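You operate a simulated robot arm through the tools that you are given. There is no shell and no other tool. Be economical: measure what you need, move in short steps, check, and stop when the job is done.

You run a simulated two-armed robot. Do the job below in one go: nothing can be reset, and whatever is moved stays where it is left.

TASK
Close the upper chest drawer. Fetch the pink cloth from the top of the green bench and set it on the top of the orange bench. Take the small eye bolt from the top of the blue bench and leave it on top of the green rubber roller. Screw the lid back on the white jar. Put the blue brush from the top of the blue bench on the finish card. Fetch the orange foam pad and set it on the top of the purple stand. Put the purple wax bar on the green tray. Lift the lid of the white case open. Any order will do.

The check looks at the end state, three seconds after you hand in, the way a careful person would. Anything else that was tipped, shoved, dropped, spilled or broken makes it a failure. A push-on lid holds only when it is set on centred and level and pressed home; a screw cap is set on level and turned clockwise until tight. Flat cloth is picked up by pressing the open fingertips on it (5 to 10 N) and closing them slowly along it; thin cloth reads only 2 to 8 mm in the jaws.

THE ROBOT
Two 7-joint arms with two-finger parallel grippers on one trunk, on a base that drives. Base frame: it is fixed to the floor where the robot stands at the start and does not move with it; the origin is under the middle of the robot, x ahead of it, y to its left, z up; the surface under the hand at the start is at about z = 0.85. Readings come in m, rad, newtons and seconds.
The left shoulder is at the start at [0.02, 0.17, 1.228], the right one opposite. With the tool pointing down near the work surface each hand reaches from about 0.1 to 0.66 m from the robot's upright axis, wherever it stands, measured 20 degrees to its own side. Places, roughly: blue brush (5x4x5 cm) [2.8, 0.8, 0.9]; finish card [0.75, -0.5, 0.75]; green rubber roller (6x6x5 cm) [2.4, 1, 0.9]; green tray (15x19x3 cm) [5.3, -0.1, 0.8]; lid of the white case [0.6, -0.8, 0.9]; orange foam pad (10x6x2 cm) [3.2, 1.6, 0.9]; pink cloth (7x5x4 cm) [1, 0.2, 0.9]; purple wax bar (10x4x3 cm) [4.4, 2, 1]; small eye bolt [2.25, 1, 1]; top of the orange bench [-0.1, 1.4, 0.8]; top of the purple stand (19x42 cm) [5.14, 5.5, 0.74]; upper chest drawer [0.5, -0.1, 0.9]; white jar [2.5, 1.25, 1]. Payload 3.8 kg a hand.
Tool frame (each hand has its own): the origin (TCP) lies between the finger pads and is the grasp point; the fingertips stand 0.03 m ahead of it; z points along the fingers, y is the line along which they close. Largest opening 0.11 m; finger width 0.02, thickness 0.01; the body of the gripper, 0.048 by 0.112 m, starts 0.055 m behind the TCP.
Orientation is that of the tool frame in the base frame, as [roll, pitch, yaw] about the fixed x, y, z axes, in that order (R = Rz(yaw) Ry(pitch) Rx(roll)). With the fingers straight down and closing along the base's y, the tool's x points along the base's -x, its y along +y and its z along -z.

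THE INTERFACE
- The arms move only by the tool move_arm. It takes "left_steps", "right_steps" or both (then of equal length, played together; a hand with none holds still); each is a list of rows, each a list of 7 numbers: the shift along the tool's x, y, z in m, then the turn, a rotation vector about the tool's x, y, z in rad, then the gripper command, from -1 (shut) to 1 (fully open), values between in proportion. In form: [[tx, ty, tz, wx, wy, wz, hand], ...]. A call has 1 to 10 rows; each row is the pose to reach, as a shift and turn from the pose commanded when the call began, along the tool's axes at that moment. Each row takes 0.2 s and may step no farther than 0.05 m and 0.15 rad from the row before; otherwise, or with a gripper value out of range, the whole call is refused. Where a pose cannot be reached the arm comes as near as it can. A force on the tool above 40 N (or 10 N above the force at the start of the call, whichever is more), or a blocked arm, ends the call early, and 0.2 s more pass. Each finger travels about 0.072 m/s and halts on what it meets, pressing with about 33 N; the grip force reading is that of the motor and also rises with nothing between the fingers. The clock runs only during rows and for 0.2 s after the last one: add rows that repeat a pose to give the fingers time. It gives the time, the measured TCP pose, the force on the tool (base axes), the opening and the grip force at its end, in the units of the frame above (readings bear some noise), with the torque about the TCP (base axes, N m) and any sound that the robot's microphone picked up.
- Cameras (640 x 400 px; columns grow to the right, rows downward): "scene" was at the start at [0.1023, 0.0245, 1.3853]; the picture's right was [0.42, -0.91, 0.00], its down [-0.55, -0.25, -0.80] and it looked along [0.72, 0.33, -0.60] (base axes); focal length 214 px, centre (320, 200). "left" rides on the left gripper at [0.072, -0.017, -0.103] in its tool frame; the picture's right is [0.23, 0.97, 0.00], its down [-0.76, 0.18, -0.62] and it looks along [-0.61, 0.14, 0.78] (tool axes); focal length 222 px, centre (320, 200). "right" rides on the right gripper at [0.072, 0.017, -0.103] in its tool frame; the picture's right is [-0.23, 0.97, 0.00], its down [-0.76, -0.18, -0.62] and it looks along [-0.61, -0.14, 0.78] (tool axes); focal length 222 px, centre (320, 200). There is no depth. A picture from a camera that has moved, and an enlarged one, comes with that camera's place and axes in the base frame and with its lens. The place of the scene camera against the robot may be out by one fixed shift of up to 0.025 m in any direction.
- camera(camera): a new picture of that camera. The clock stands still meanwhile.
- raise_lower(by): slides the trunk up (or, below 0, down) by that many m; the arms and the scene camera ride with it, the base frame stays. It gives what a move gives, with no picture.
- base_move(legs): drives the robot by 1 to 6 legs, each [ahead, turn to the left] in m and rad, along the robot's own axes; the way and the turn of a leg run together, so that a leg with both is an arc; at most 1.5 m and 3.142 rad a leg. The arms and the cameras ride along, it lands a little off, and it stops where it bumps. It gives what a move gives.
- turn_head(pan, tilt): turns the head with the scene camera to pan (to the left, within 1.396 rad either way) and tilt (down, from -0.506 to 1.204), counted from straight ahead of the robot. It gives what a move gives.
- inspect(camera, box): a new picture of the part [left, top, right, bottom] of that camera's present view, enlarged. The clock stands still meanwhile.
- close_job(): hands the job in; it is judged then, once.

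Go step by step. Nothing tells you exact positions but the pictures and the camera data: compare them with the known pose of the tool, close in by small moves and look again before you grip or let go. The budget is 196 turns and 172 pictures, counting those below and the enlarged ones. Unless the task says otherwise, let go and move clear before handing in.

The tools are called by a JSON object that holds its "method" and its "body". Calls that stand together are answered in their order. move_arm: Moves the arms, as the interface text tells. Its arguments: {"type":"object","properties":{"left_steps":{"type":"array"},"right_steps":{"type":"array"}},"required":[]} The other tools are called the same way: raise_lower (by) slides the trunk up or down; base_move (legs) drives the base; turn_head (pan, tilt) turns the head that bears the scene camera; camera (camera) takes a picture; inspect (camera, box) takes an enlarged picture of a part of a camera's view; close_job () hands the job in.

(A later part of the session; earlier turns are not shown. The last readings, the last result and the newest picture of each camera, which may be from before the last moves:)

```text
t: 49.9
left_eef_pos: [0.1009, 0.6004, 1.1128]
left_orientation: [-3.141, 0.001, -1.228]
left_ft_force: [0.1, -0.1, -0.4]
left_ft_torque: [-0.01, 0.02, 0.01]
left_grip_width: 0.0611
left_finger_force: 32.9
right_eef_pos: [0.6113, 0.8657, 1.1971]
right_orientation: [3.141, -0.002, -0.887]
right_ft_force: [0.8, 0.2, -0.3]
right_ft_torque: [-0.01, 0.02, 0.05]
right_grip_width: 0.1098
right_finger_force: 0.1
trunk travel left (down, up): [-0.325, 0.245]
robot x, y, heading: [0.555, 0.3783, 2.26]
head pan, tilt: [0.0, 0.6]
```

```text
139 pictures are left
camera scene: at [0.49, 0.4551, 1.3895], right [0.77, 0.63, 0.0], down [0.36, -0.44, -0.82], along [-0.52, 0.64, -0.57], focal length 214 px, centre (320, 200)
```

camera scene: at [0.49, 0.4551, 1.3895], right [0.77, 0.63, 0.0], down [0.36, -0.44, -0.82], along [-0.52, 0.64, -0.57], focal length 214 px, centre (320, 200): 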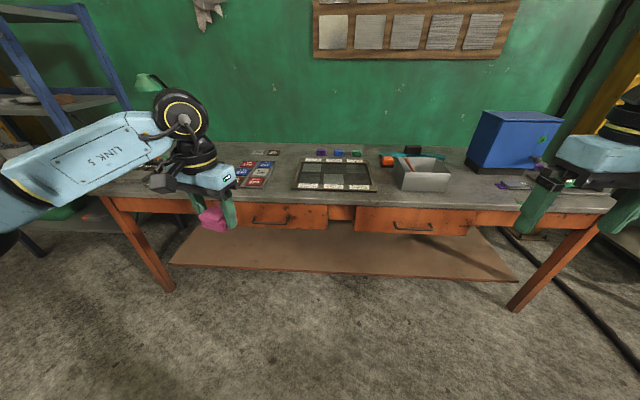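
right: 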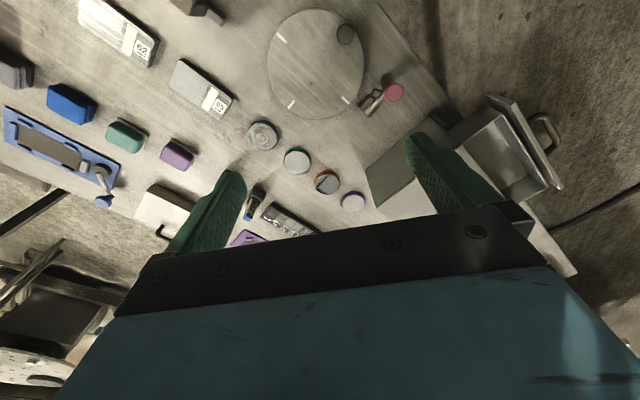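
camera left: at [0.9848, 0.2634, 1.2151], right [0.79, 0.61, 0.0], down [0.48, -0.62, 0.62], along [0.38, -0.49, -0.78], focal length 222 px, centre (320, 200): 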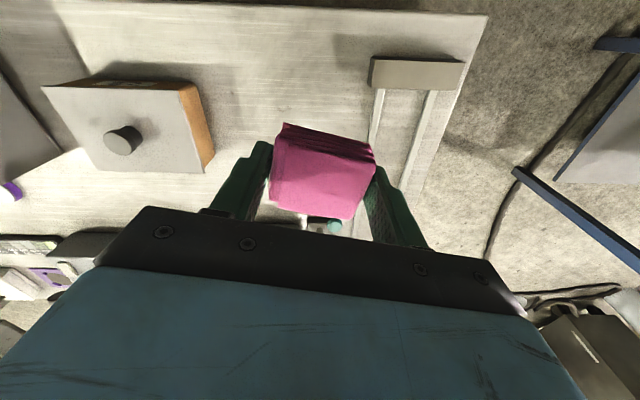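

The free bench area is easiest left of the colour cards. I'll drive diagonally there and look again.

{"method": "base_move", "body": {"legs": [[0, 0.636], [0.55, 0], [0, -0.636]]}}

{"method": "turn_head", "body": {"pan": 0.5, "tilt": 0.7}}

{"method": "camera", "body": {"camera": "scene"}}

{"method": "camera", "body": {"camera": "left"}}

```text
t: 56.5
left_eef_pos: [-0.4213, 0.7424, 1.1121]
left_orientation: [-3.141, 0.0, -1.243]
left_ft_force: [-0.6, -0.1, -0.6]
left_ft_torque: [0.02, -0.01, 0.03]
left_grip_width: 0.0611
left_finger_force: 32.7
right_eef_pos: [0.0932, 1.0, 1.1974]
right_orientation: [-3.141, -0.001, -0.902]
right_ft_force: [0.2, -1.3, -1.0]
right_ft_torque: [-0.02, 0.01, 0.01]
right_grip_width: 0.1099
right_finger_force: 0.0
trunk travel left (down, up): [-0.325, 0.245]
robot x, y, heading: [0.0306, 0.5201, 2.244]
head pan, tilt: [0.0, 0.6]
```

```text
t: 57.5
left_eef_pos: [-0.4217, 0.7418, 1.1129]
left_orientation: [-3.141, -0.002, -1.243]
left_ft_force: [0.0, -0.4, -0.1]
left_ft_torque: [0.0, 0.03, -0.02]
left_grip_width: 0.0614
left_finger_force: 33.2
right_eef_pos: [0.0924, 1.0002, 1.1975]
right_orientation: [3.141, -0.002, -0.903]
right_ft_force: [0.1, 0.5, 0.2]
right_ft_torque: [0.01, 0.02, 0.02]
right_grip_width: 0.1102
right_finger_force: 0.1
trunk travel left (down, up): [-0.325, 0.245]
robot x, y, heading: [0.03, 0.5174, 2.242]
head pan, tilt: [0.499, 0.7]
```

```text
138 pictures are left
camera scene: at [-0.0575, 0.5555, 1.3809], right [0.39, 0.92, 0.0], down [0.59, -0.25, -0.77], along [-0.7, 0.3, -0.64], focal length 214 px, centre (320, 200)
```

scene: 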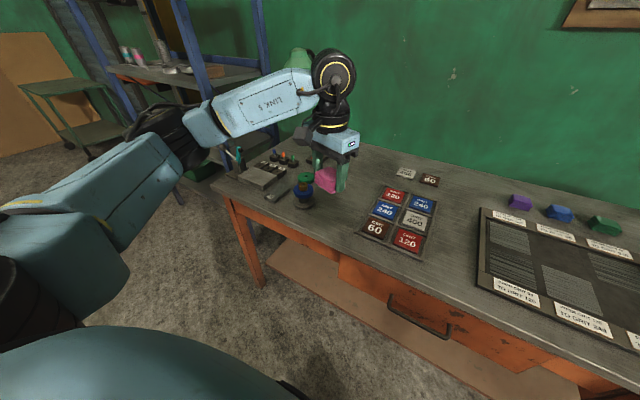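

```text
137 pictures are left
camera left: at [-0.383, 0.6782, 1.2144], right [-0.85, -0.53, 0.0], down [-0.41, 0.66, 0.62], along [-0.33, 0.53, -0.78], focal length 222 px, centre (320, 200)
```

left: 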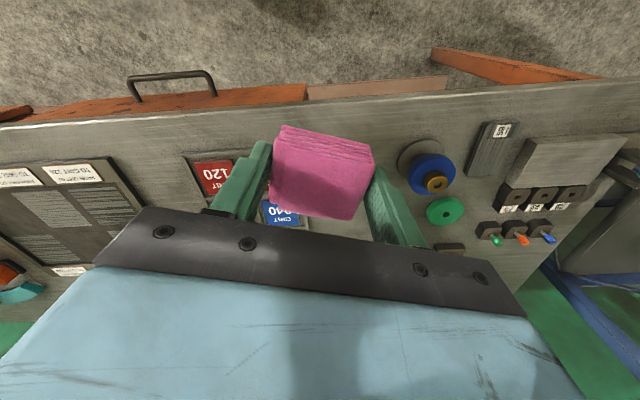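

There is a clear gap between the colour cards and the grit tray near (-0.27, 1.12). I'll turn right, move closer, then place there.

{"method": "base_move", "body": {"legs": [[0, -0.5], [0.1, 0]]}}

{"method": "camera", "body": {"camera": "left"}}

```text
t: 60.0
left_eef_pos: [-0.277, 1.0298, 1.1114]
left_orientation: [3.141, 0.0, -1.743]
left_ft_force: [0.7, -0.7, -0.7]
left_ft_torque: [-0.02, -0.03, 0.02]
left_grip_width: 0.0612
left_finger_force: 33.0
right_eef_pos: [0.2977, 1.0111, 1.1981]
right_orientation: [-3.14, -0.002, -1.402]
right_ft_force: [0.3, -0.2, -0.6]
right_ft_torque: [-0.03, 0.0, -0.02]
right_grip_width: 0.1097
right_finger_force: 0.1
trunk travel left (down, up): [-0.325, 0.245]
robot x, y, heading: [0.0131, 0.619, 1.747]
head pan, tilt: [0.499, 0.7]
```

```text
136 pictures are left
camera left: at [-0.2731, 0.9553, 1.2141], right [-1.0, -0.06, 0.0], down [-0.05, 0.78, 0.62], along [-0.04, 0.62, -0.78], focal length 222 px, centre (320, 200)
```

left: 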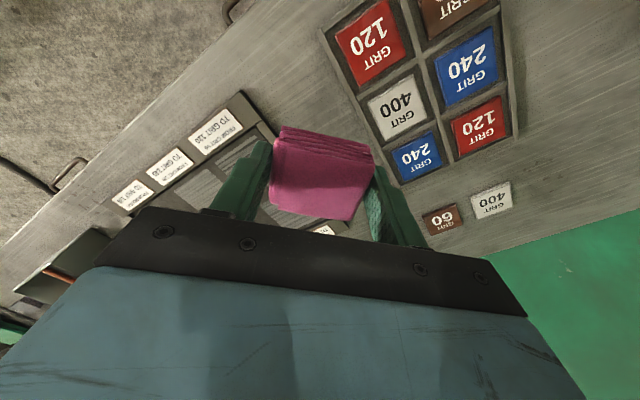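

{"method": "move_arm", "body": {"left_steps": [[-0.02, 0.003, 0, 0, 0, 0.12, -1], [-0.04, 0.006, 0, 0, 0, 0.24, -1], [-0.06, 0.009, 0, 0, 0, 0.36, -1], [-0.074, 0.011, 0.03, 0, 0, 0.48, -1], [-0.074, 0.011, 0.07, 0, 0, 0.6, -1], [-0.074, 0.011, 0.11, 0, 0, 0.73, -1], [-0.074, 0.011, 0.15, 0, 0, 0.73, -1], [-0.074, 0.011, 0.19, 0, 0, 0.73, -1]]}}

{"method": "camera", "body": {"camera": "left"}}

{"method": "camera", "body": {"camera": "scene"}}

```text
t: 61.8
left_eef_pos: [-0.2671, 0.964, 1.0087]
left_orientation: [3.117, -0.003, -2.427]
left_ft_force: [1.4, 1.3, -0.2]
left_ft_torque: [-0.07, 0.03, 0.02]
left_grip_width: 0.0611
left_finger_force: 32.6
left hand out of reach, approached as far as the arm can: row 4, 5, 6, 7, 8
right_eef_pos: [0.3006, 1.0119, 1.1961]
right_orientation: [3.139, -0.003, -1.401]
right_ft_force: [-0.7, 0.0, 0.0]
right_ft_torque: [-0.03, 0.04, 0.01]
right_grip_width: 0.11
right_finger_force: 0.1
trunk travel left (down, up): [-0.325, 0.245]
robot x, y, heading: [0.0117, 0.6129, 1.747]
head pan, tilt: [0.499, 0.7]
```

```text
135 pictures are left
camera left: at [-0.3089, 0.9008, 1.1104], right [-0.81, 0.59, 0.02], down [0.47, 0.62, 0.63], along [0.35, 0.52, -0.78], focal length 222 px, centre (320, 200)
```

left: 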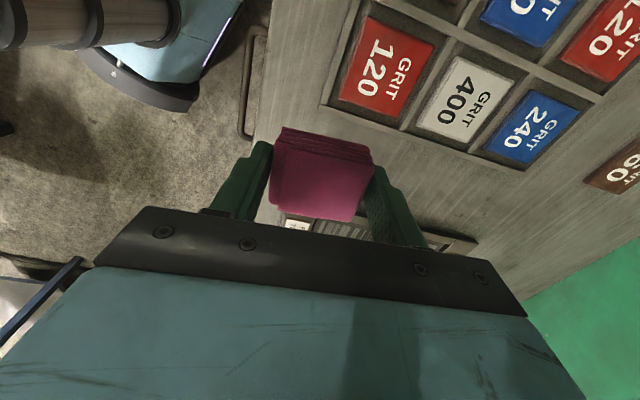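

```text
134 pictures are left
camera scene: at [-0.0379, 0.693, 1.3808], right [0.78, 0.62, 0.0], down [0.4, -0.5, -0.76], along [-0.48, 0.6, -0.64], focal length 214 px, centre (320, 200)
```

scene: 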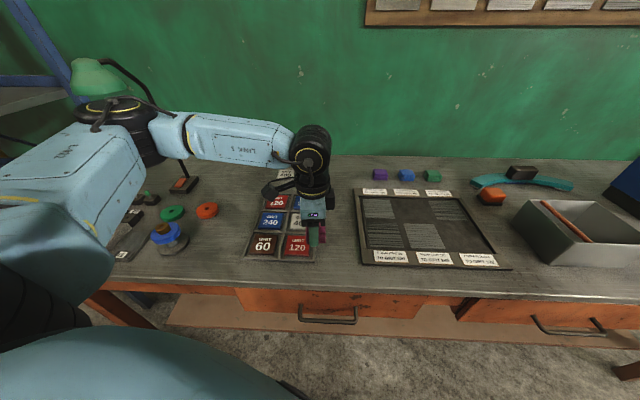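

The wrist is at a limit with that yaw, so I'll restore the earlier yaw and go to the gap centre.

{"method": "move_arm", "body": {"left_steps": [[0, 0, -0.02, 0.01, 0, -0.14, -1], [-0.01, 0.02, -0.04, 0.024, 0, -0.28, -1], [-0.03, 0.045, -0.04, 0.024, 0, -0.42, -1], [-0.05, 0.07, -0.04, 0.024, 0, -0.56, -1], [-0.07, 0.09, -0.04, 0.024, 0, -0.684, -1], [-0.087, 0.112, -0.04, 0.024, 0, -0.684, -1], [-0.087, 0.112, 0.0, 0.024, 0, -0.684, -1], [-0.087, 0.112, 0.04, 0.024, 0, -0.684, -1]]}}

{"method": "camera", "body": {"camera": "left"}}

```text
t: 63.6
left_eef_pos: [-0.2731, 1.1043, 0.968]
left_orientation: [-3.14, 0.004, -1.743]
left_ft_force: [-1.1, 0.6, 0.5]
left_ft_torque: [-0.01, -0.01, 0.02]
left_grip_width: 0.0614
left_finger_force: 32.8
right_eef_pos: [0.2974, 1.0108, 1.197]
right_orientation: [-3.141, -0.004, -1.401]
right_ft_force: [1.1, 0.5, 0.1]
right_ft_torque: [-0.05, -0.01, -0.01]
right_grip_width: 0.1103
right_finger_force: 0.1
trunk travel left (down, up): [-0.325, 0.245]
robot x, y, heading: [0.0159, 0.6143, 1.743]
head pan, tilt: [0.499, 0.7]
```

```text
133 pictures are left
camera left: at [-0.2696, 1.0287, 1.07], right [-1.0, -0.06, 0.0], down [-0.05, 0.78, 0.63], along [-0.03, 0.63, -0.78], focal length 222 px, centre (320, 200)
```

left: 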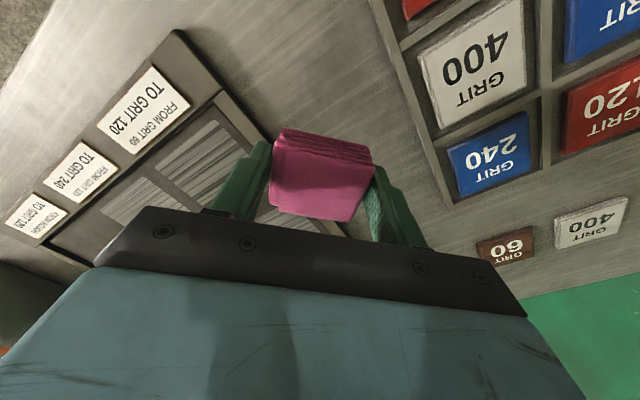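

Centred over the gap. Lowering until contact.

{"method": "move_arm", "body": {"left_steps": [[0, 0, 0.03, 0, 0, 0, -1], [0, 0, 0.06, 0, 0, 0, -1], [0, 0, 0.09, 0, 0, 0, -1], [0, 0, 0.11, 0, 0, 0, -1], [0, 0, 0.12, 0, 0, 0, -1]]}}

{"method": "camera", "body": {"camera": "left"}}

```text
t: 64.6
left_eef_pos: [-0.2769, 1.1095, 0.8822]
left_orientation: [3.141, 0.023, -1.74]
left_ft_force: [2.0, -7.8, 18.1]
left_ft_torque: [-0.12, 0.19, 0.08]
left_grip_width: 0.0612
left_finger_force: 33.1
right_eef_pos: [0.2984, 1.0109, 1.1986]
right_orientation: [3.141, -0.002, -1.401]
right_ft_force: [-0.1, 0.6, 0.2]
right_ft_torque: [-0.02, -0.02, -0.01]
right_grip_width: 0.1099
right_finger_force: 0.0
trunk travel left (down, up): [-0.325, 0.245]
robot x, y, heading: [0.0161, 0.6176, 1.748]
head pan, tilt: [0.499, 0.7]
stopped in row 4 (left hand): the force on the tool passed its limit at 65 N (the readings are from after the stop); the commanded pose is now the measured one
```

```text
132 pictures are left
camera left: at [-0.2725, 1.0321, 0.9818], right [-1.0, -0.06, -0.01], down [-0.05, 0.77, 0.64], along [-0.03, 0.64, -0.77], focal length 222 px, centre (320, 200)
```

left: 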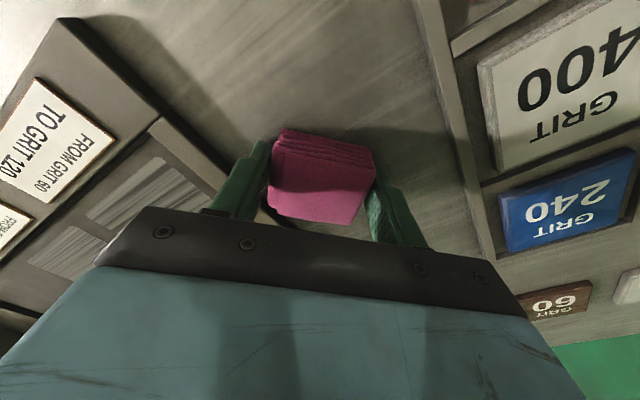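

Contact at TCP 0.882, so the top is z≈0.85. Release and rise.

{"method": "move_arm", "body": {"left_steps": [[0, 0, -0.002, 0, 0, 0, 0.2], [0, 0, -0.002, 0, 0, 0, 0.5], [0, 0, -0.002, 0, 0, 0, 0.6], [0, 0, -0.03, 0, 0, 0, 0.6], [0, 0, -0.07, 0, 0, 0, 0.6], [0, 0, -0.11, 0, 0, 0, 0.6], [0, 0, -0.15, 0, 0, 0, 0.6], [0, 0, -0.19, 0, 0, 0, 0.6], [0, 0, -0.23, 0, 0, 0, 0.6]]}}

{"method": "camera", "body": {"camera": "left"}}

```text
t: 66.6
left_eef_pos: [-0.2769, 1.1043, 1.1089]
left_orientation: [-3.14, 0.021, -1.74]
left_ft_force: [0.1, -0.2, 1.2]
left_ft_torque: [0.0, 0.01, 0.03]
left_grip_width: 0.0879
left_finger_force: 0.0
right_eef_pos: [0.2989, 1.0097, 1.1991]
right_orientation: [3.141, 0.001, -1.4]
right_ft_force: [0.2, -0.2, -1.2]
right_ft_torque: [-0.02, 0.02, 0.02]
right_grip_width: 0.1099
right_finger_force: 0.0
trunk travel left (down, up): [-0.325, 0.245]
robot x, y, heading: [0.0126, 0.6173, 1.744]
head pan, tilt: [0.499, 0.7]
```

```text
131 pictures are left
camera left: at [-0.2732, 1.0275, 1.2098], right [-1.0, -0.06, -0.01], down [-0.05, 0.77, 0.64], along [-0.03, 0.64, -0.77], focal length 222 px, centre (320, 200)
```

left: 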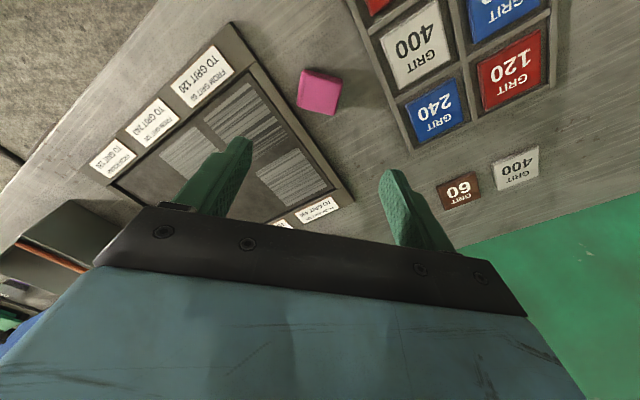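

The cloth lies on the orange bench. Now I drive toward the blue bench and look.

{"method": "base_move", "body": {"legs": [[0, -1.35], [1.3, 0]]}}

{"method": "turn_head", "body": {"pan": -0.2, "tilt": 0.45}}

{"method": "camera", "body": {"camera": "scene"}}

```text
t: 76.5
left_eef_pos: [1.6386, 1.4838, 1.107]
left_orientation: [-3.14, 0.02, -3.103]
left_ft_force: [-0.6, 0.7, 0.1]
left_ft_torque: [0.0, -0.02, 0.01]
left_grip_width: 0.0879
left_finger_force: 0.0
right_eef_pos: [1.664, 0.9022, 1.1981]
right_orientation: [-3.141, -0.001, -2.761]
right_ft_force: [0.5, 0.3, 0.1]
right_ft_torque: [-0.01, -0.01, -0.01]
right_grip_width: 0.1097
right_finger_force: 0.0
trunk travel left (down, up): [-0.325, 0.245]
robot x, y, heading: [1.2188, 1.1016, 0.387]
head pan, tilt: [0.499, 0.7]
```

```text
t: 77.5
left_eef_pos: [1.6376, 1.4832, 1.1074]
left_orientation: [-3.14, 0.021, -3.102]
left_ft_force: [-0.7, -0.1, -0.2]
left_ft_torque: [-0.01, 0.0, -0.02]
left_grip_width: 0.088
left_finger_force: 0.0
right_eef_pos: [1.6644, 0.9008, 1.1974]
right_orientation: [3.141, -0.002, -2.762]
right_ft_force: [-0.2, -0.1, 0.3]
right_ft_torque: [0.01, -0.02, 0.0]
right_grip_width: 0.11
right_finger_force: 0.1
trunk travel left (down, up): [-0.325, 0.245]
robot x, y, heading: [1.2157, 1.097, 0.384]
head pan, tilt: [-0.201, 0.45]
```

```text
130 pictures are left
camera scene: at [1.3312, 1.1106, 1.403], right [0.18, -0.98, 0.0], down [-0.43, -0.08, -0.9], along [0.89, 0.16, -0.44], focal length 214 px, centre (320, 200)
```

scene: 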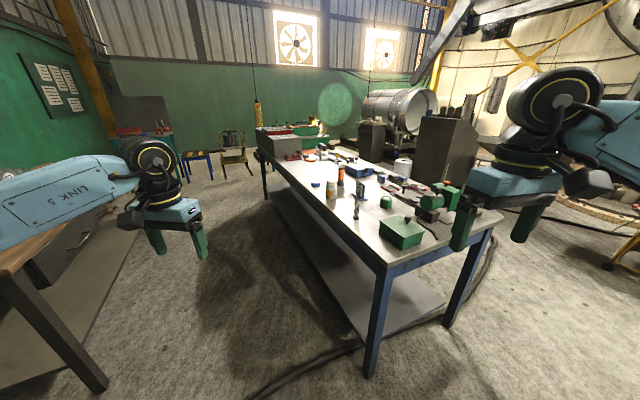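

{"method": "inspect", "body": {"camera": "scene", "box": [250, 130, 490, 280]}}

```text
2.67 times, centred on (370, 205) of scene
camera zoom: at [1.3312, 1.1106, 1.403], right [0.18, -0.98, 0.0], down [-0.43, -0.08, -0.9], along [0.89, 0.16, -0.44], focal length 572 px, centre (187, 187)
```

zoom: 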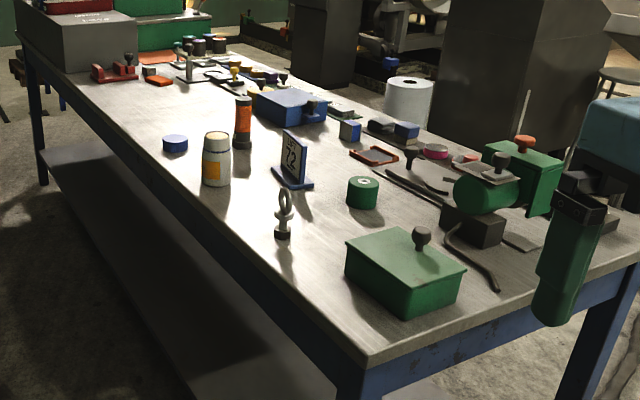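

I see the eye bolt (standing), green roller, white jar with open top, blue lid beside it, and an orange pad farther along. I'll park at the bench's long side facing it.

{"method": "base_move", "body": {"legs": [[0, 0.05], [1.1, 0], [0, -1.387]]}}

{"method": "turn_head", "body": {"pan": 0.0, "tilt": 0.8}}

{"method": "camera", "body": {"camera": "scene"}}

```text
t: 87.0
left_eef_pos: [2.6675, 1.2277, 1.1072]
left_orientation: [-3.14, 0.02, 1.821]
left_ft_force: [0.1, 1.0, 0.3]
left_ft_torque: [-0.01, 0.03, 0.02]
left_grip_width: 0.0878
left_finger_force: 0.1
right_eef_pos: [2.1049, 1.0775, 1.1992]
right_orientation: [-3.141, -0.002, 2.162]
right_ft_force: [1.0, 0.3, 0.2]
right_ft_torque: [0.02, 0.01, 0.01]
right_grip_width: 0.11
right_finger_force: 0.1
trunk travel left (down, up): [-0.325, 0.245]
robot x, y, heading: [2.2056, 1.5529, -0.975]
head pan, tilt: [-0.201, 0.45]
```

```text
t: 87.8
left_eef_pos: [2.6691, 1.2279, 1.1081]
left_orientation: [-3.14, 0.021, 1.823]
left_ft_force: [0.2, 0.8, -0.1]
left_ft_torque: [-0.02, 0.0, -0.04]
left_grip_width: 0.0879
left_finger_force: 0.1
right_eef_pos: [2.1037, 1.0788, 1.1982]
right_orientation: [3.141, -0.001, 2.162]
right_ft_force: [-0.4, 0.3, 1.0]
right_ft_torque: [0.02, 0.01, -0.01]
right_grip_width: 0.11
right_finger_force: 0.0
trunk travel left (down, up): [-0.325, 0.245]
robot x, y, heading: [2.202, 1.5568, -0.97]
head pan, tilt: [0.0, 0.799]
```

```text
128 pictures are left
camera scene: at [2.2621, 1.4591, 1.3727], right [-0.83, -0.56, 0.0], down [-0.4, 0.59, -0.7], along [0.39, -0.58, -0.72], focal length 214 px, centre (320, 200)
```

scene: 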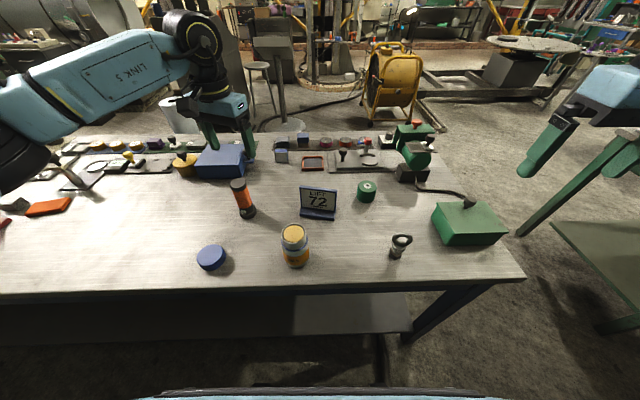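

{"method": "inspect", "body": {"camera": "scene", "box": [190, 170, 430, 290]}}

{"method": "inspect", "body": {"camera": "scene", "box": [230, 115, 430, 215]}}

{"method": "camera", "body": {"camera": "right"}}

{"method": "camera", "body": {"camera": "left"}}

```text
2.67 times, centred on (310, 230) of scene
camera zoom: at [2.2621, 1.4591, 1.3727], right [-0.83, -0.56, 0.0], down [-0.4, 0.59, -0.7], along [0.39, -0.58, -0.72], focal length 572 px, centre (347, 120)
```

zoom: 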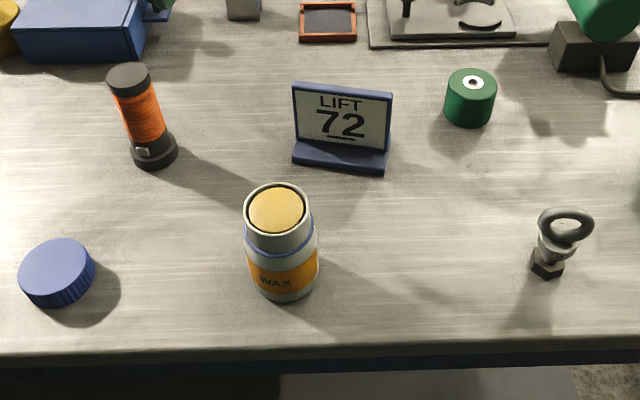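

```text
3.20 times, centred on (330, 165) of scene
camera zoom: at [2.2621, 1.4591, 1.3727], right [-0.83, -0.56, 0.0], down [-0.4, 0.59, -0.7], along [0.39, -0.58, -0.72], focal length 686 px, centre (288, 312)
```

zoom: 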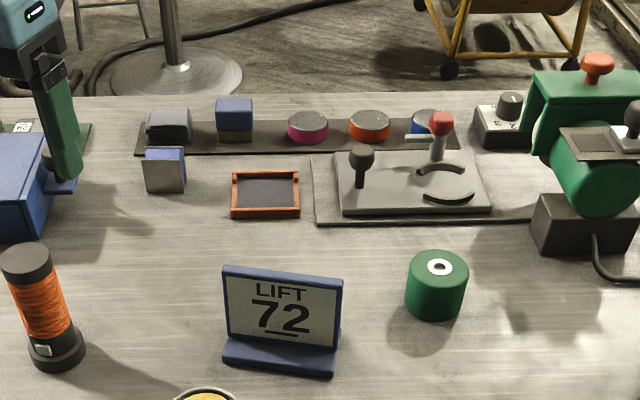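

```text
125 pictures are left
camera right: at [2.0785, 1.1473, 1.3023], right [0.93, 0.35, 0.0], down [0.28, -0.73, 0.62], along [0.22, -0.58, -0.78], focal length 222 px, centre (320, 200)
```

right: 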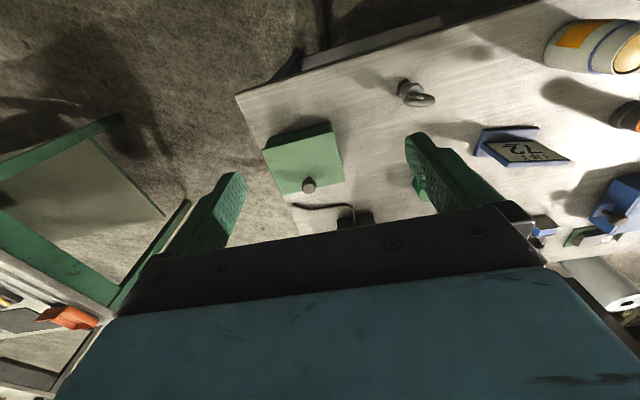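

```text
124 pictures are left
camera left: at [2.6336, 1.2948, 1.209], right [0.89, 0.46, -0.01], down [0.36, -0.68, 0.64], along [0.29, -0.57, -0.77], focal length 222 px, centre (320, 200)
```

left: 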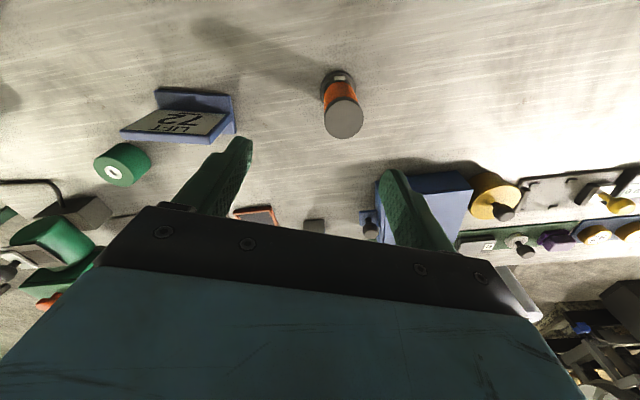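

Positions: bolt ≈(2.257,1.107), roller top ≈(2.423,0.95), jar ≈(2.467,1.255), lid ≈(2.648,1.381), brush = blue block on the far mat (2.8,0.79). I'll bring the right hand above the bolt (turned 90°) and the left above the lid.

{"method": "move_arm", "body": {"left_steps": [[0.015, 0.002, 0, 0, 0, -0.12, 0.8], [0.03, 0.004, 0, 0, 0, -0.24, 1], [0.046, 0.006, 0, 0, 0, -0.36, 1], [0.061, 0.008, 0, 0, 0, -0.48, 1], [0.077, 0.01, 0, 0, 0, -0.6, 1], [0.092, 0.012, 0, 0, 0, -0.72, 1], [0.107, 0.014, 0, 0, 0, -0.84, 1], [0.122, 0.015, 0, 0, 0, -0.96, 1], [0.138, 0.017, 0.02, 0, 0, -1.08, 1], [0.153, 0.019, 0.05, 0, 0, -1.2, 1]], "right_steps": [[-0.006, 0.014, 0, 0, 0, 0.145, 0.5], [-0.012, 0.029, 0, 0, 0, 0.29, 0], [-0.018, 0.043, 0, 0, 0, 0.435, 0], [-0.024, 0.057, 0, 0, 0, 0.58, 0], [-0.03, 0.071, 0, 0, 0, 0.725, 0], [-0.037, 0.086, 0, 0, 0, 0.87, 0], [-0.043, 0.1, 0.02, 0, 0, 1.015, 0], [-0.049, 0.114, 0.05, 0, 0, 1.16, 0], [-0.055, 0.129, 0.08, 0, 0, 1.305, 0], [-0.061, 0.143, 0.11, 0, 0, 1.45, 0]]}}

{"method": "camera", "body": {"camera": "right"}}

{"method": "camera", "body": {"camera": "left"}}

```text
t: 90.0
left_eef_pos: [2.6502, 1.3807, 1.0548]
left_orientation: [-3.121, 0.005, 3.026]
left_ft_force: [0.1, -0.9, -0.2]
left_ft_torque: [-0.01, 0.05, 0.0]
left_grip_width: 0.1099
left_finger_force: 0.1
right_eef_pos: [2.258, 1.1095, 1.0879]
right_orientation: [-3.14, -0.001, 0.711]
right_ft_force: [-0.8, 0.3, 0.3]
right_ft_torque: [0.01, 0.02, 0.01]
right_grip_width: 0.0551
right_finger_force: 0.1
trunk travel left (down, up): [-0.325, 0.245]
robot x, y, heading: [2.2031, 1.5556, -0.977]
head pan, tilt: [0.0, 0.799]
```

```text
123 pictures are left
camera right: at [2.3238, 1.1425, 1.1921], right [0.46, -0.89, 0.0], down [-0.69, -0.36, 0.62], along [-0.55, -0.29, -0.78], focal length 222 px, centre (320, 200)
```

right: 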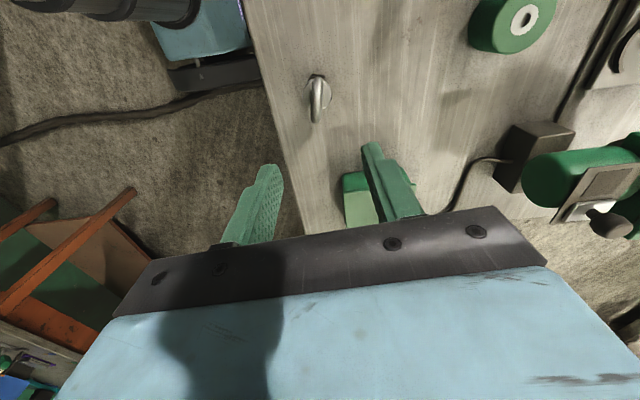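

```text
122 pictures are left
camera left: at [2.5756, 1.3737, 1.1572], right [-0.11, 0.99, -0.02], down [0.77, 0.1, 0.62], along [0.62, 0.05, -0.78], focal length 222 px, centre (320, 200)
```

left: 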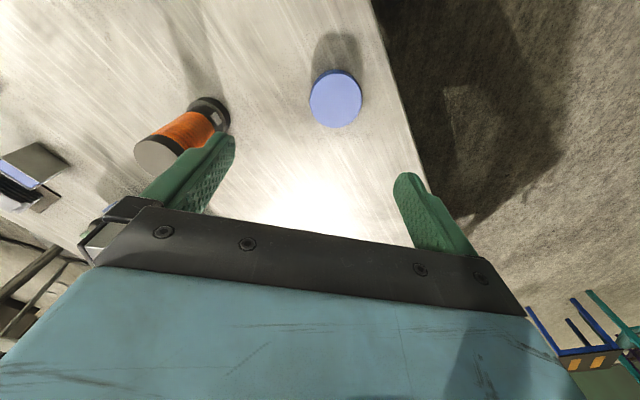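

Both hands are well placed. Descend: right over the bolt's ring, left over the lid, then look.

{"method": "move_arm", "body": {"left_steps": [[0.004, 0.005, 0.03, -0.02, 0.005, 0, 1], [0.008, 0.01, 0.06, -0.02, 0.005, 0, 1], [0.008, 0.01, 0.09, -0.02, 0.005, 0, 1], [0.008, 0.01, 0.12, -0.02, 0.005, 0, 1], [0.008, 0.01, 0.14, -0.02, 0.005, 0, 1], [0.008, 0.01, 0.152, -0.02, 0.005, 0, 1], [0.008, 0.01, 0.16, -0.02, 0.005, 0, 1]], "right_steps": [[0.004, 0.001, 0.03, 0, 0, 0, 0.0], [0.007, 0.003, 0.06, 0, 0, 0, 0], [0.007, 0.003, 0.09, 0, 0, 0, 0], [0.007, 0.003, 0.12, 0, 0, 0, 0], [0.007, 0.003, 0.14, 0, 0, 0, 0], [0.007, 0.003, 0.16, 0, 0, 0, 0], [0.007, 0.003, 0.178, 0, 0, 0, 0]]}}

{"method": "camera", "body": {"camera": "right"}}

{"method": "camera", "body": {"camera": "left"}}

```text
t: 91.6
left_eef_pos: [2.6435, 1.3876, 0.8939]
left_orientation: [3.14, -0.002, 3.024]
left_ft_force: [-1.1, -1.4, -0.1]
left_ft_torque: [0.0, 0.0, 0.04]
left_grip_width: 0.1099
left_finger_force: 0.0
right_eef_pos: [2.263, 1.1102, 0.9094]
right_orientation: [3.14, -0.001, 0.71]
right_ft_force: [-0.7, 0.4, 0.2]
right_ft_torque: [-0.01, 0.0, 0.01]
right_grip_width: 0.055
right_finger_force: 0.0
trunk travel left (down, up): [-0.325, 0.245]
robot x, y, heading: [2.2026, 1.5568, -0.971]
head pan, tilt: [0.0, 0.799]
```

```text
121 pictures are left
camera right: at [2.3303, 1.1439, 1.014], right [0.46, -0.89, 0.0], down [-0.69, -0.36, 0.62], along [-0.55, -0.29, -0.78], focal length 222 px, centre (320, 200)
```

right: 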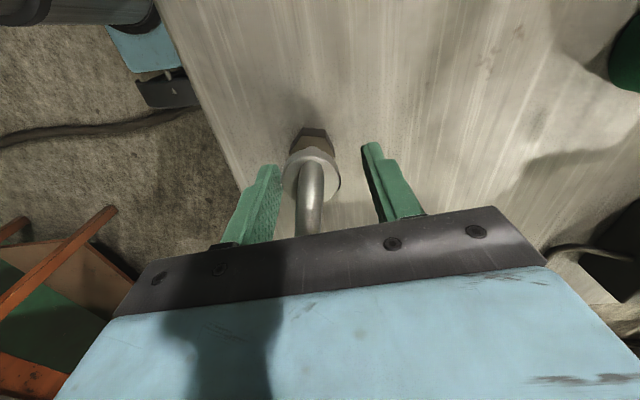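

```text
120 pictures are left
camera left: at [2.5687, 1.379, 0.9966], right [-0.11, 0.99, 0.0], down [0.78, 0.09, 0.62], along [0.62, 0.07, -0.78], focal length 222 px, centre (320, 200)
```

left: 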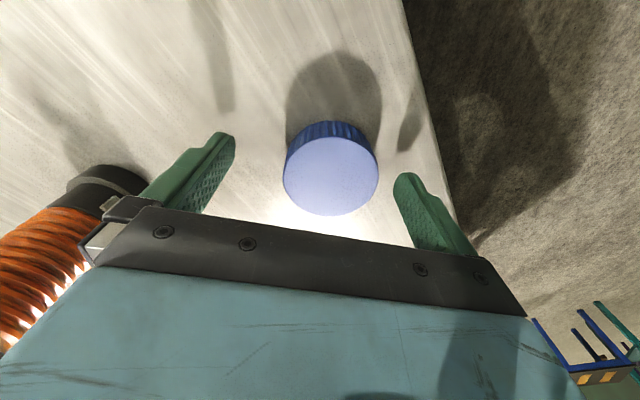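

Both are between the fingers. Closing both.

{"method": "move_arm", "body": {"left_steps": [[0, 0, 0.003, 0, 0, 0, 0.6], [0, 0, 0.003, 0, 0, 0, 0.2], [0, 0, 0.003, 0, 0, 0, -0.2], [0, 0, 0.003, 0, 0, 0, -0.6], [0, 0, 0.003, 0, 0, 0, -1], [0, 0, 0.003, 0, 0, 0, -1]], "right_steps": [[0, 0, 0, 0, 0, 0, -0.2], [0, 0, 0, 0, 0, 0, -0.4], [0, 0, 0, 0, 0, 0, -0.6], [0, 0, 0, 0, 0, 0, -0.8], [0, 0, 0, 0, 0, 0, -1], [0, 0, 0, 0, 0, 0, -1]]}}

{"method": "camera", "body": {"camera": "right"}}

{"method": "camera", "body": {"camera": "left"}}

```text
t: 93.0
left_eef_pos: [2.6427, 1.3871, 0.8912]
left_orientation: [-3.141, 0.001, 3.022]
left_ft_force: [-0.2, -0.3, 0.2]
left_ft_torque: [0.01, 0.01, 0.0]
left_grip_width: 0.0612
left_finger_force: 33.4
right_eef_pos: [2.264, 1.1103, 0.9096]
right_orientation: [-3.14, 0.0, 0.712]
right_ft_force: [0.4, 0.0, -0.2]
right_ft_torque: [0.02, -0.02, 0.02]
right_grip_width: 0.035
right_finger_force: 33.2
trunk travel left (down, up): [-0.325, 0.245]
robot x, y, heading: [2.2061, 1.553, -0.976]
head pan, tilt: [0.0, 0.799]
```

```text
119 pictures are left
camera right: at [2.3303, 1.144, 1.0141], right [0.46, -0.89, 0.0], down [-0.69, -0.36, 0.62], along [-0.55, -0.29, -0.78], focal length 222 px, centre (320, 200)
```

right: 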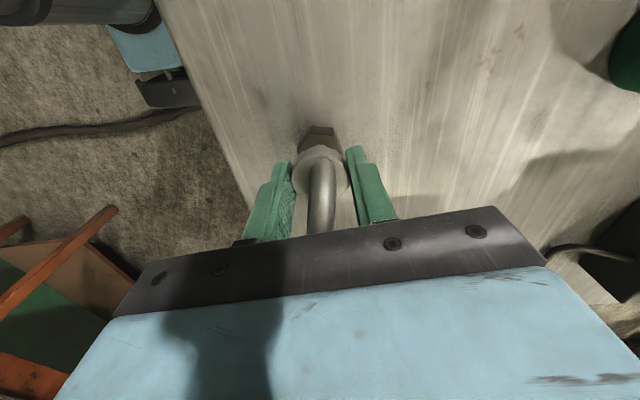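

```text
118 pictures are left
camera left: at [2.5685, 1.3785, 0.9938], right [-0.11, 0.99, 0.0], down [0.78, 0.09, 0.62], along [0.62, 0.07, -0.78], focal length 222 px, centre (320, 200)
```

left: 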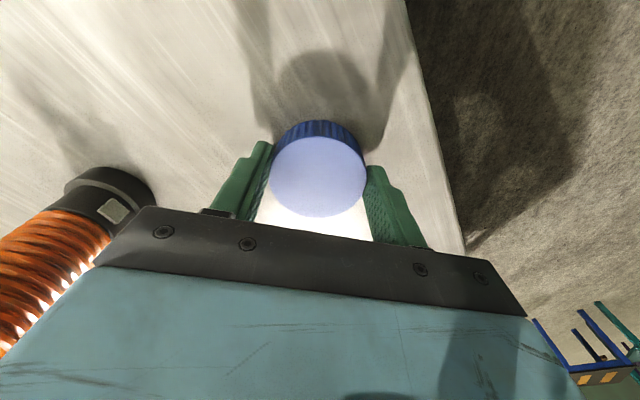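

Right fingers hold the bolt's collar only by their tips, so I'll regrip about 1 cm lower; meanwhile the left lifts the lid.

{"method": "move_arm", "body": {"left_steps": [[0, 0, -0.01, 0, 0, 0, -1], [0, 0, -0.03, 0, 0, 0, -1], [0, 0, -0.06, 0, 0, 0, -1], [0, 0, -0.1, 0, 0, 0, -1], [0, 0, -0.14, 0, 0, 0, -1], [0, 0, -0.17, 0, 0, 0, -1], [0, 0, -0.2, 0, 0, 0, -1], [0, 0, -0.2, 0, 0, 0, -1]], "right_steps": [[0, 0, 0, 0, 0, 0, -0.2], [0, 0, 0.004, 0, 0, 0, -0.1], [0, 0, 0.009, 0, 0, 0, -0.1], [0, 0, 0.014, 0, 0, 0, -0.1], [0, 0, 0.014, 0, 0, 0, -0.3], [0, 0, 0.014, 0, 0, 0, -0.5], [0, 0, 0.014, 0, 0, 0, -1], [0, 0, 0.014, 0, 0, 0, -1]]}}

{"method": "camera", "body": {"camera": "right"}}

{"method": "camera", "body": {"camera": "left"}}

```text
t: 94.8
left_eef_pos: [2.642, 1.3872, 1.0941]
left_orientation: [3.14, 0.0, 3.021]
left_ft_force: [-0.4, 0.1, -0.1]
left_ft_torque: [0.01, 0.01, 0.02]
left_grip_width: 0.0607
left_finger_force: 32.7
right_eef_pos: [2.2649, 1.1102, 0.8966]
right_orientation: [-3.138, -0.001, 0.712]
right_ft_force: [-0.4, -0.3, -0.9]
right_ft_torque: [-0.01, 0.02, 0.0]
right_grip_width: 0.035
right_finger_force: 32.7
trunk travel left (down, up): [-0.325, 0.245]
robot x, y, heading: [2.2019, 1.556, -0.976]
head pan, tilt: [0.0, 0.799]
```

```text
117 pictures are left
camera right: at [2.3307, 1.1445, 1.0001], right [0.46, -0.89, 0.0], down [-0.69, -0.36, 0.62], along [-0.55, -0.29, -0.78], focal length 222 px, centre (320, 200)
```

right: 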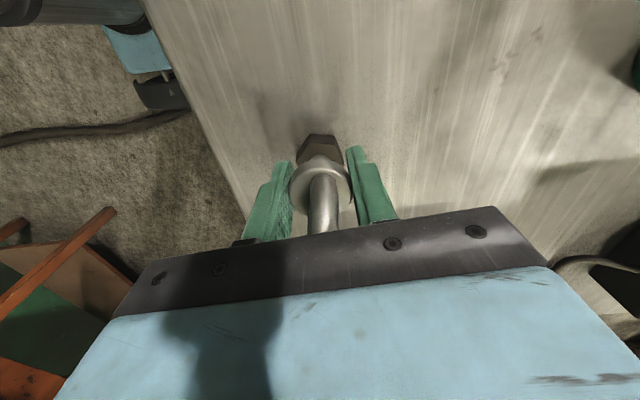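

```text
116 pictures are left
camera left: at [2.5685, 1.3784, 1.1961], right [-0.11, 0.99, 0.0], down [0.78, 0.08, 0.62], along [0.62, 0.07, -0.78], focal length 222 px, centre (320, 200)
```

left: 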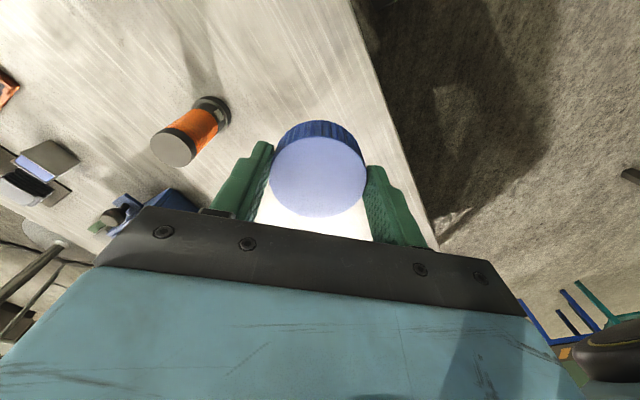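

Lift the bolt and carry it above the roller.

{"method": "move_arm", "body": {"right_steps": [[0, 0, -0.03, 0, 0, 0, -1], [0, 0, -0.07, 0, 0, 0, -1], [0, 0, -0.12, 0, 0, 0, -1], [0.003, 0.044, -0.13, 0, 0, 0, -1], [0.006, 0.09, -0.13, 0, 0, 0, -1], [0.009, 0.135, -0.13, 0, 0, 0, -1], [0.012, 0.18, -0.13, 0, 0, 0, -1], [0.015, 0.224, -0.13, 0, 0, 0, -1]]}}

{"method": "camera", "body": {"camera": "right"}}

{"method": "inspect", "body": {"camera": "scene", "box": [270, 120, 430, 220]}}

```text
t: 96.6
left_eef_pos: [2.6451, 1.3872, 1.0928]
left_orientation: [3.141, -0.001, 3.022]
left_ft_force: [-0.4, -0.4, -0.4]
left_ft_torque: [0.01, 0.02, 0.02]
left_grip_width: 0.0609
left_finger_force: 32.7
right_eef_pos: [2.425, 0.953, 1.0257]
right_orientation: [3.141, 0.003, 0.714]
right_ft_force: [0.5, 0.2, -0.8]
right_ft_torque: [-0.01, 0.01, 0.02]
right_grip_width: 0.0352
right_finger_force: 32.8
trunk travel left (down, up): [-0.325, 0.245]
robot x, y, heading: [2.2024, 1.5574, -0.982]
head pan, tilt: [0.0, 0.799]
```

```text
115 pictures are left
camera right: at [2.4909, 0.9865, 1.129], right [0.47, -0.88, 0.0], down [-0.69, -0.37, 0.62], along [-0.55, -0.29, -0.78], focal length 222 px, centre (320, 200)
```

right: 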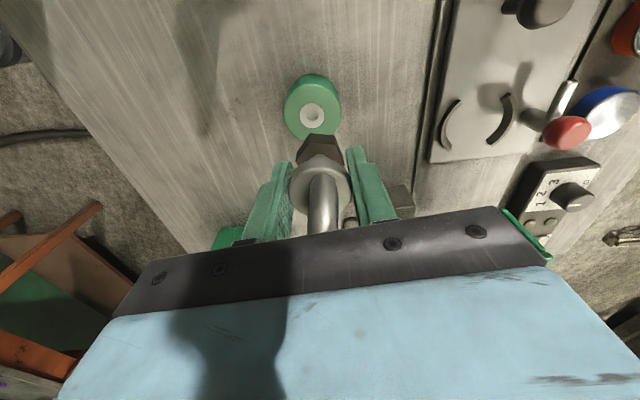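

```text
4.00 times, centred on (350, 170) of scene
camera zoom: at [2.2642, 1.4597, 1.3726], right [-0.83, -0.56, 0.0], down [-0.4, 0.59, -0.7], along [0.39, -0.58, -0.72], focal length 858 px, centre (200, 320)
```

zoom: 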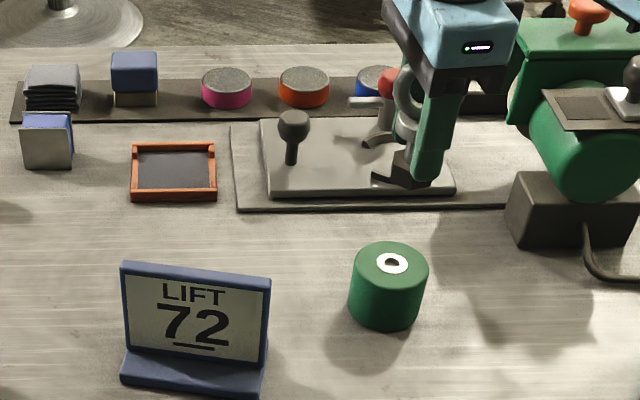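

{"method": "move_arm", "body": {"right_steps": [[0.002, -0.003, 0.02, 0, 0, 0, -1], [0.004, -0.006, 0.045, 0, 0, 0, -1], [0.004, -0.006, 0.062, 0, 0, 0, -1]]}}

{"method": "camera", "body": {"camera": "right"}}

{"method": "inspect", "body": {"camera": "scene", "box": [310, 120, 430, 220]}}

```text
t: 97.4
left_eef_pos: [2.6426, 1.388, 1.0928]
left_orientation: [3.139, 0.0, 3.02]
left_ft_force: [0.9, 0.8, -0.4]
left_ft_torque: [-0.03, 0.04, 0.01]
left_grip_width: 0.0611
left_finger_force: 32.7
right_eef_pos: [2.4218, 0.958, 0.9642]
right_orientation: [-3.14, -0.001, 0.712]
right_ft_force: [-0.1, 1.1, -1.4]
right_ft_torque: [-0.02, 0.0, 0.05]
right_grip_width: 0.0353
right_finger_force: 32.8
trunk travel left (down, up): [-0.325, 0.245]
robot x, y, heading: [2.2021, 1.5515, -0.975]
head pan, tilt: [0.0, 0.799]
```

```text
113 pictures are left
camera right: at [2.4876, 0.9922, 1.0671], right [0.46, -0.89, 0.0], down [-0.69, -0.36, 0.62], along [-0.55, -0.29, -0.78], focal length 222 px, centre (320, 200)
```

right: 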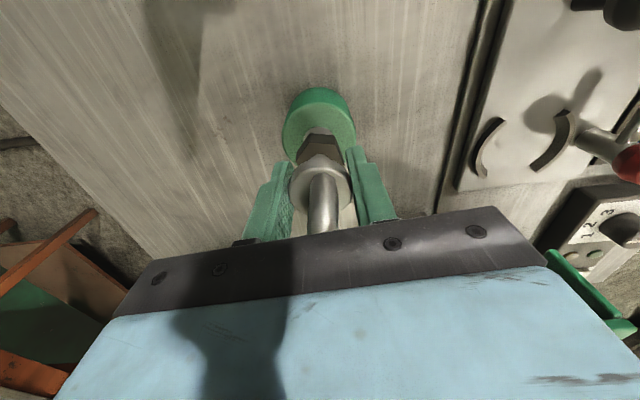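

```text
4.00 times, centred on (370, 170) of scene
camera zoom: at [2.2626, 1.4589, 1.3726], right [-0.83, -0.56, 0.0], down [-0.4, 0.59, -0.7], along [0.39, -0.58, -0.72], focal length 858 px, centre (120, 320)
```

zoom: 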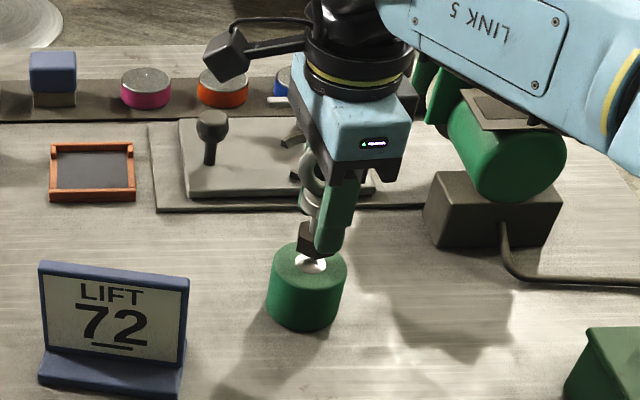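

{"method": "move_arm", "body": {"right_steps": [[0, 0.0, 0.008, 0, 0, 0, -1], [0, 0, 0.014, 0, 0, 0, -1], [0, 0, 0.016, 0, 0, 0, -1]]}}

```text
t: 98.2
left_eef_pos: [2.6421, 1.3873, 1.0935]
left_orientation: [3.14, 0.002, 3.022]
left_ft_force: [0.6, -0.2, -0.7]
left_ft_torque: [0.04, 0.01, -0.03]
left_grip_width: 0.061
left_finger_force: 33.0
right_eef_pos: [2.4205, 0.9586, 0.9475]
right_orientation: [-3.141, -0.003, 0.712]
right_ft_force: [0.5, -0.1, -1.7]
right_ft_torque: [-0.04, -0.02, -0.01]
right_grip_width: 0.0351
right_finger_force: 32.6
trunk travel left (down, up): [-0.325, 0.245]
robot x, y, heading: [2.2042, 1.5512, -0.975]
head pan, tilt: [0.0, 0.799]
```

{"method": "move_arm", "body": {"right_steps": [[0.003, 0.0, 0.002, 0, 0, 0, -1], [0.003, 0, 0.004, 0, 0, 0, -1], [0.003, 0, 0.004, 0, 0, 0, -1]]}}

{"method": "inspect", "body": {"camera": "scene", "box": [350, 150, 430, 210]}}

```text
t: 99.0
left_eef_pos: [2.6417, 1.3886, 1.0943]
left_orientation: [3.141, 0.001, 3.023]
left_ft_force: [0.4, 0.1, 0.1]
left_ft_torque: [-0.05, -0.03, 0.01]
left_grip_width: 0.061
left_finger_force: 33.2
right_eef_pos: [2.4225, 0.9611, 0.9466]
right_orientation: [3.14, 0.001, 0.712]
right_ft_force: [-4.0, -3.0, 14.3]
right_ft_torque: [-0.08, 0.3, 0.02]
right_grip_width: 0.0352
right_finger_force: 32.9
trunk travel left (down, up): [-0.325, 0.245]
robot x, y, heading: [2.2014, 1.5544, -0.979]
head pan, tilt: [0.0, 0.799]
```

```text
6.67 times, centred on (390, 180) of scene
camera zoom: at [2.2611, 1.4601, 1.3729], right [-0.83, -0.56, 0.0], down [-0.4, 0.59, -0.7], along [0.39, -0.58, -0.72], focal length 1430 px, centre (-147, 333)
```

zoom: 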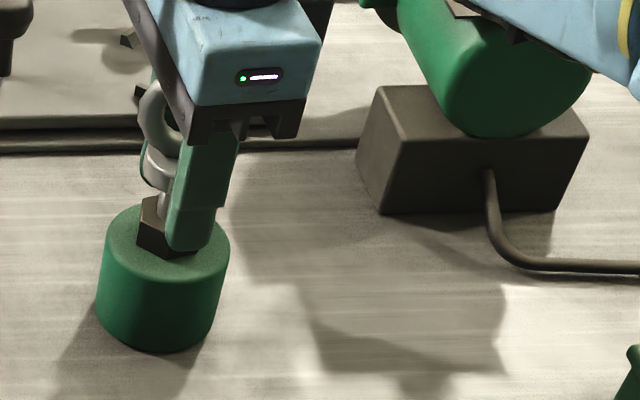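

Contact with 14 N, bolt standing centred. Ease up a millimetre, open, and rise.

{"method": "move_arm", "body": {"right_steps": [[0, 0, -0.003, 0, 0, 0, -1], [0, 0, -0.003, 0, 0, 0, -0.25], [0, 0, -0.003, 0, 0, 0, 0], [0, 0, -0.003, 0, 0, 0, 0.1], [0, 0, -0.02, 0, 0, 0, 0.1], [0, 0, -0.05, 0, 0, 0, 0.1], [0, 0, -0.09, 0, 0, 0, 0.1], [0, 0, -0.13, 0, 0, 0, 0.1], [0, 0, -0.17, 0, 0, 0, 0.1]]}}

{"method": "inspect", "body": {"camera": "scene", "box": [330, 130, 450, 220]}}

```text
t: 101.0
left_eef_pos: [2.6421, 1.3874, 1.0936]
left_orientation: [3.14, 0.003, 3.022]
left_ft_force: [0.2, 0.2, 0.4]
left_ft_torque: [-0.05, -0.02, 0.0]
left_grip_width: 0.0611
left_finger_force: 32.9
right_eef_pos: [2.4224, 0.9589, 1.115]
right_orientation: [3.141, 0.0, 0.712]
right_ft_force: [-0.4, -0.3, -1.2]
right_ft_torque: [0.01, -0.02, -0.01]
right_grip_width: 0.0605
right_finger_force: 0.0
trunk travel left (down, up): [-0.325, 0.245]
robot x, y, heading: [2.2003, 1.5575, -0.976]
head pan, tilt: [0.0, 0.799]
```

```text
4.44 times, centred on (390, 175) of scene
camera zoom: at [2.2623, 1.4597, 1.3727], right [-0.83, -0.56, 0.0], down [-0.4, 0.59, -0.7], along [0.39, -0.58, -0.72], focal length 953 px, centre (9, 311)
```

zoom: 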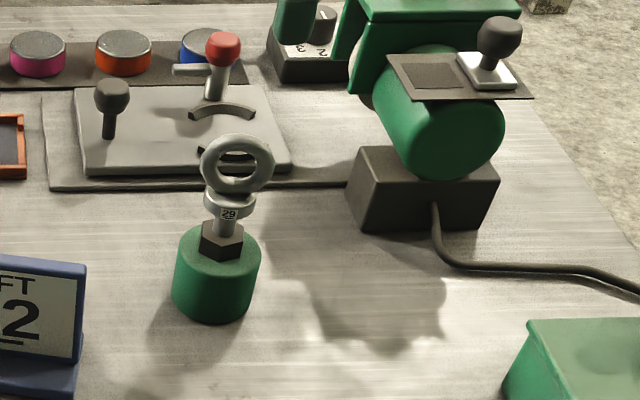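

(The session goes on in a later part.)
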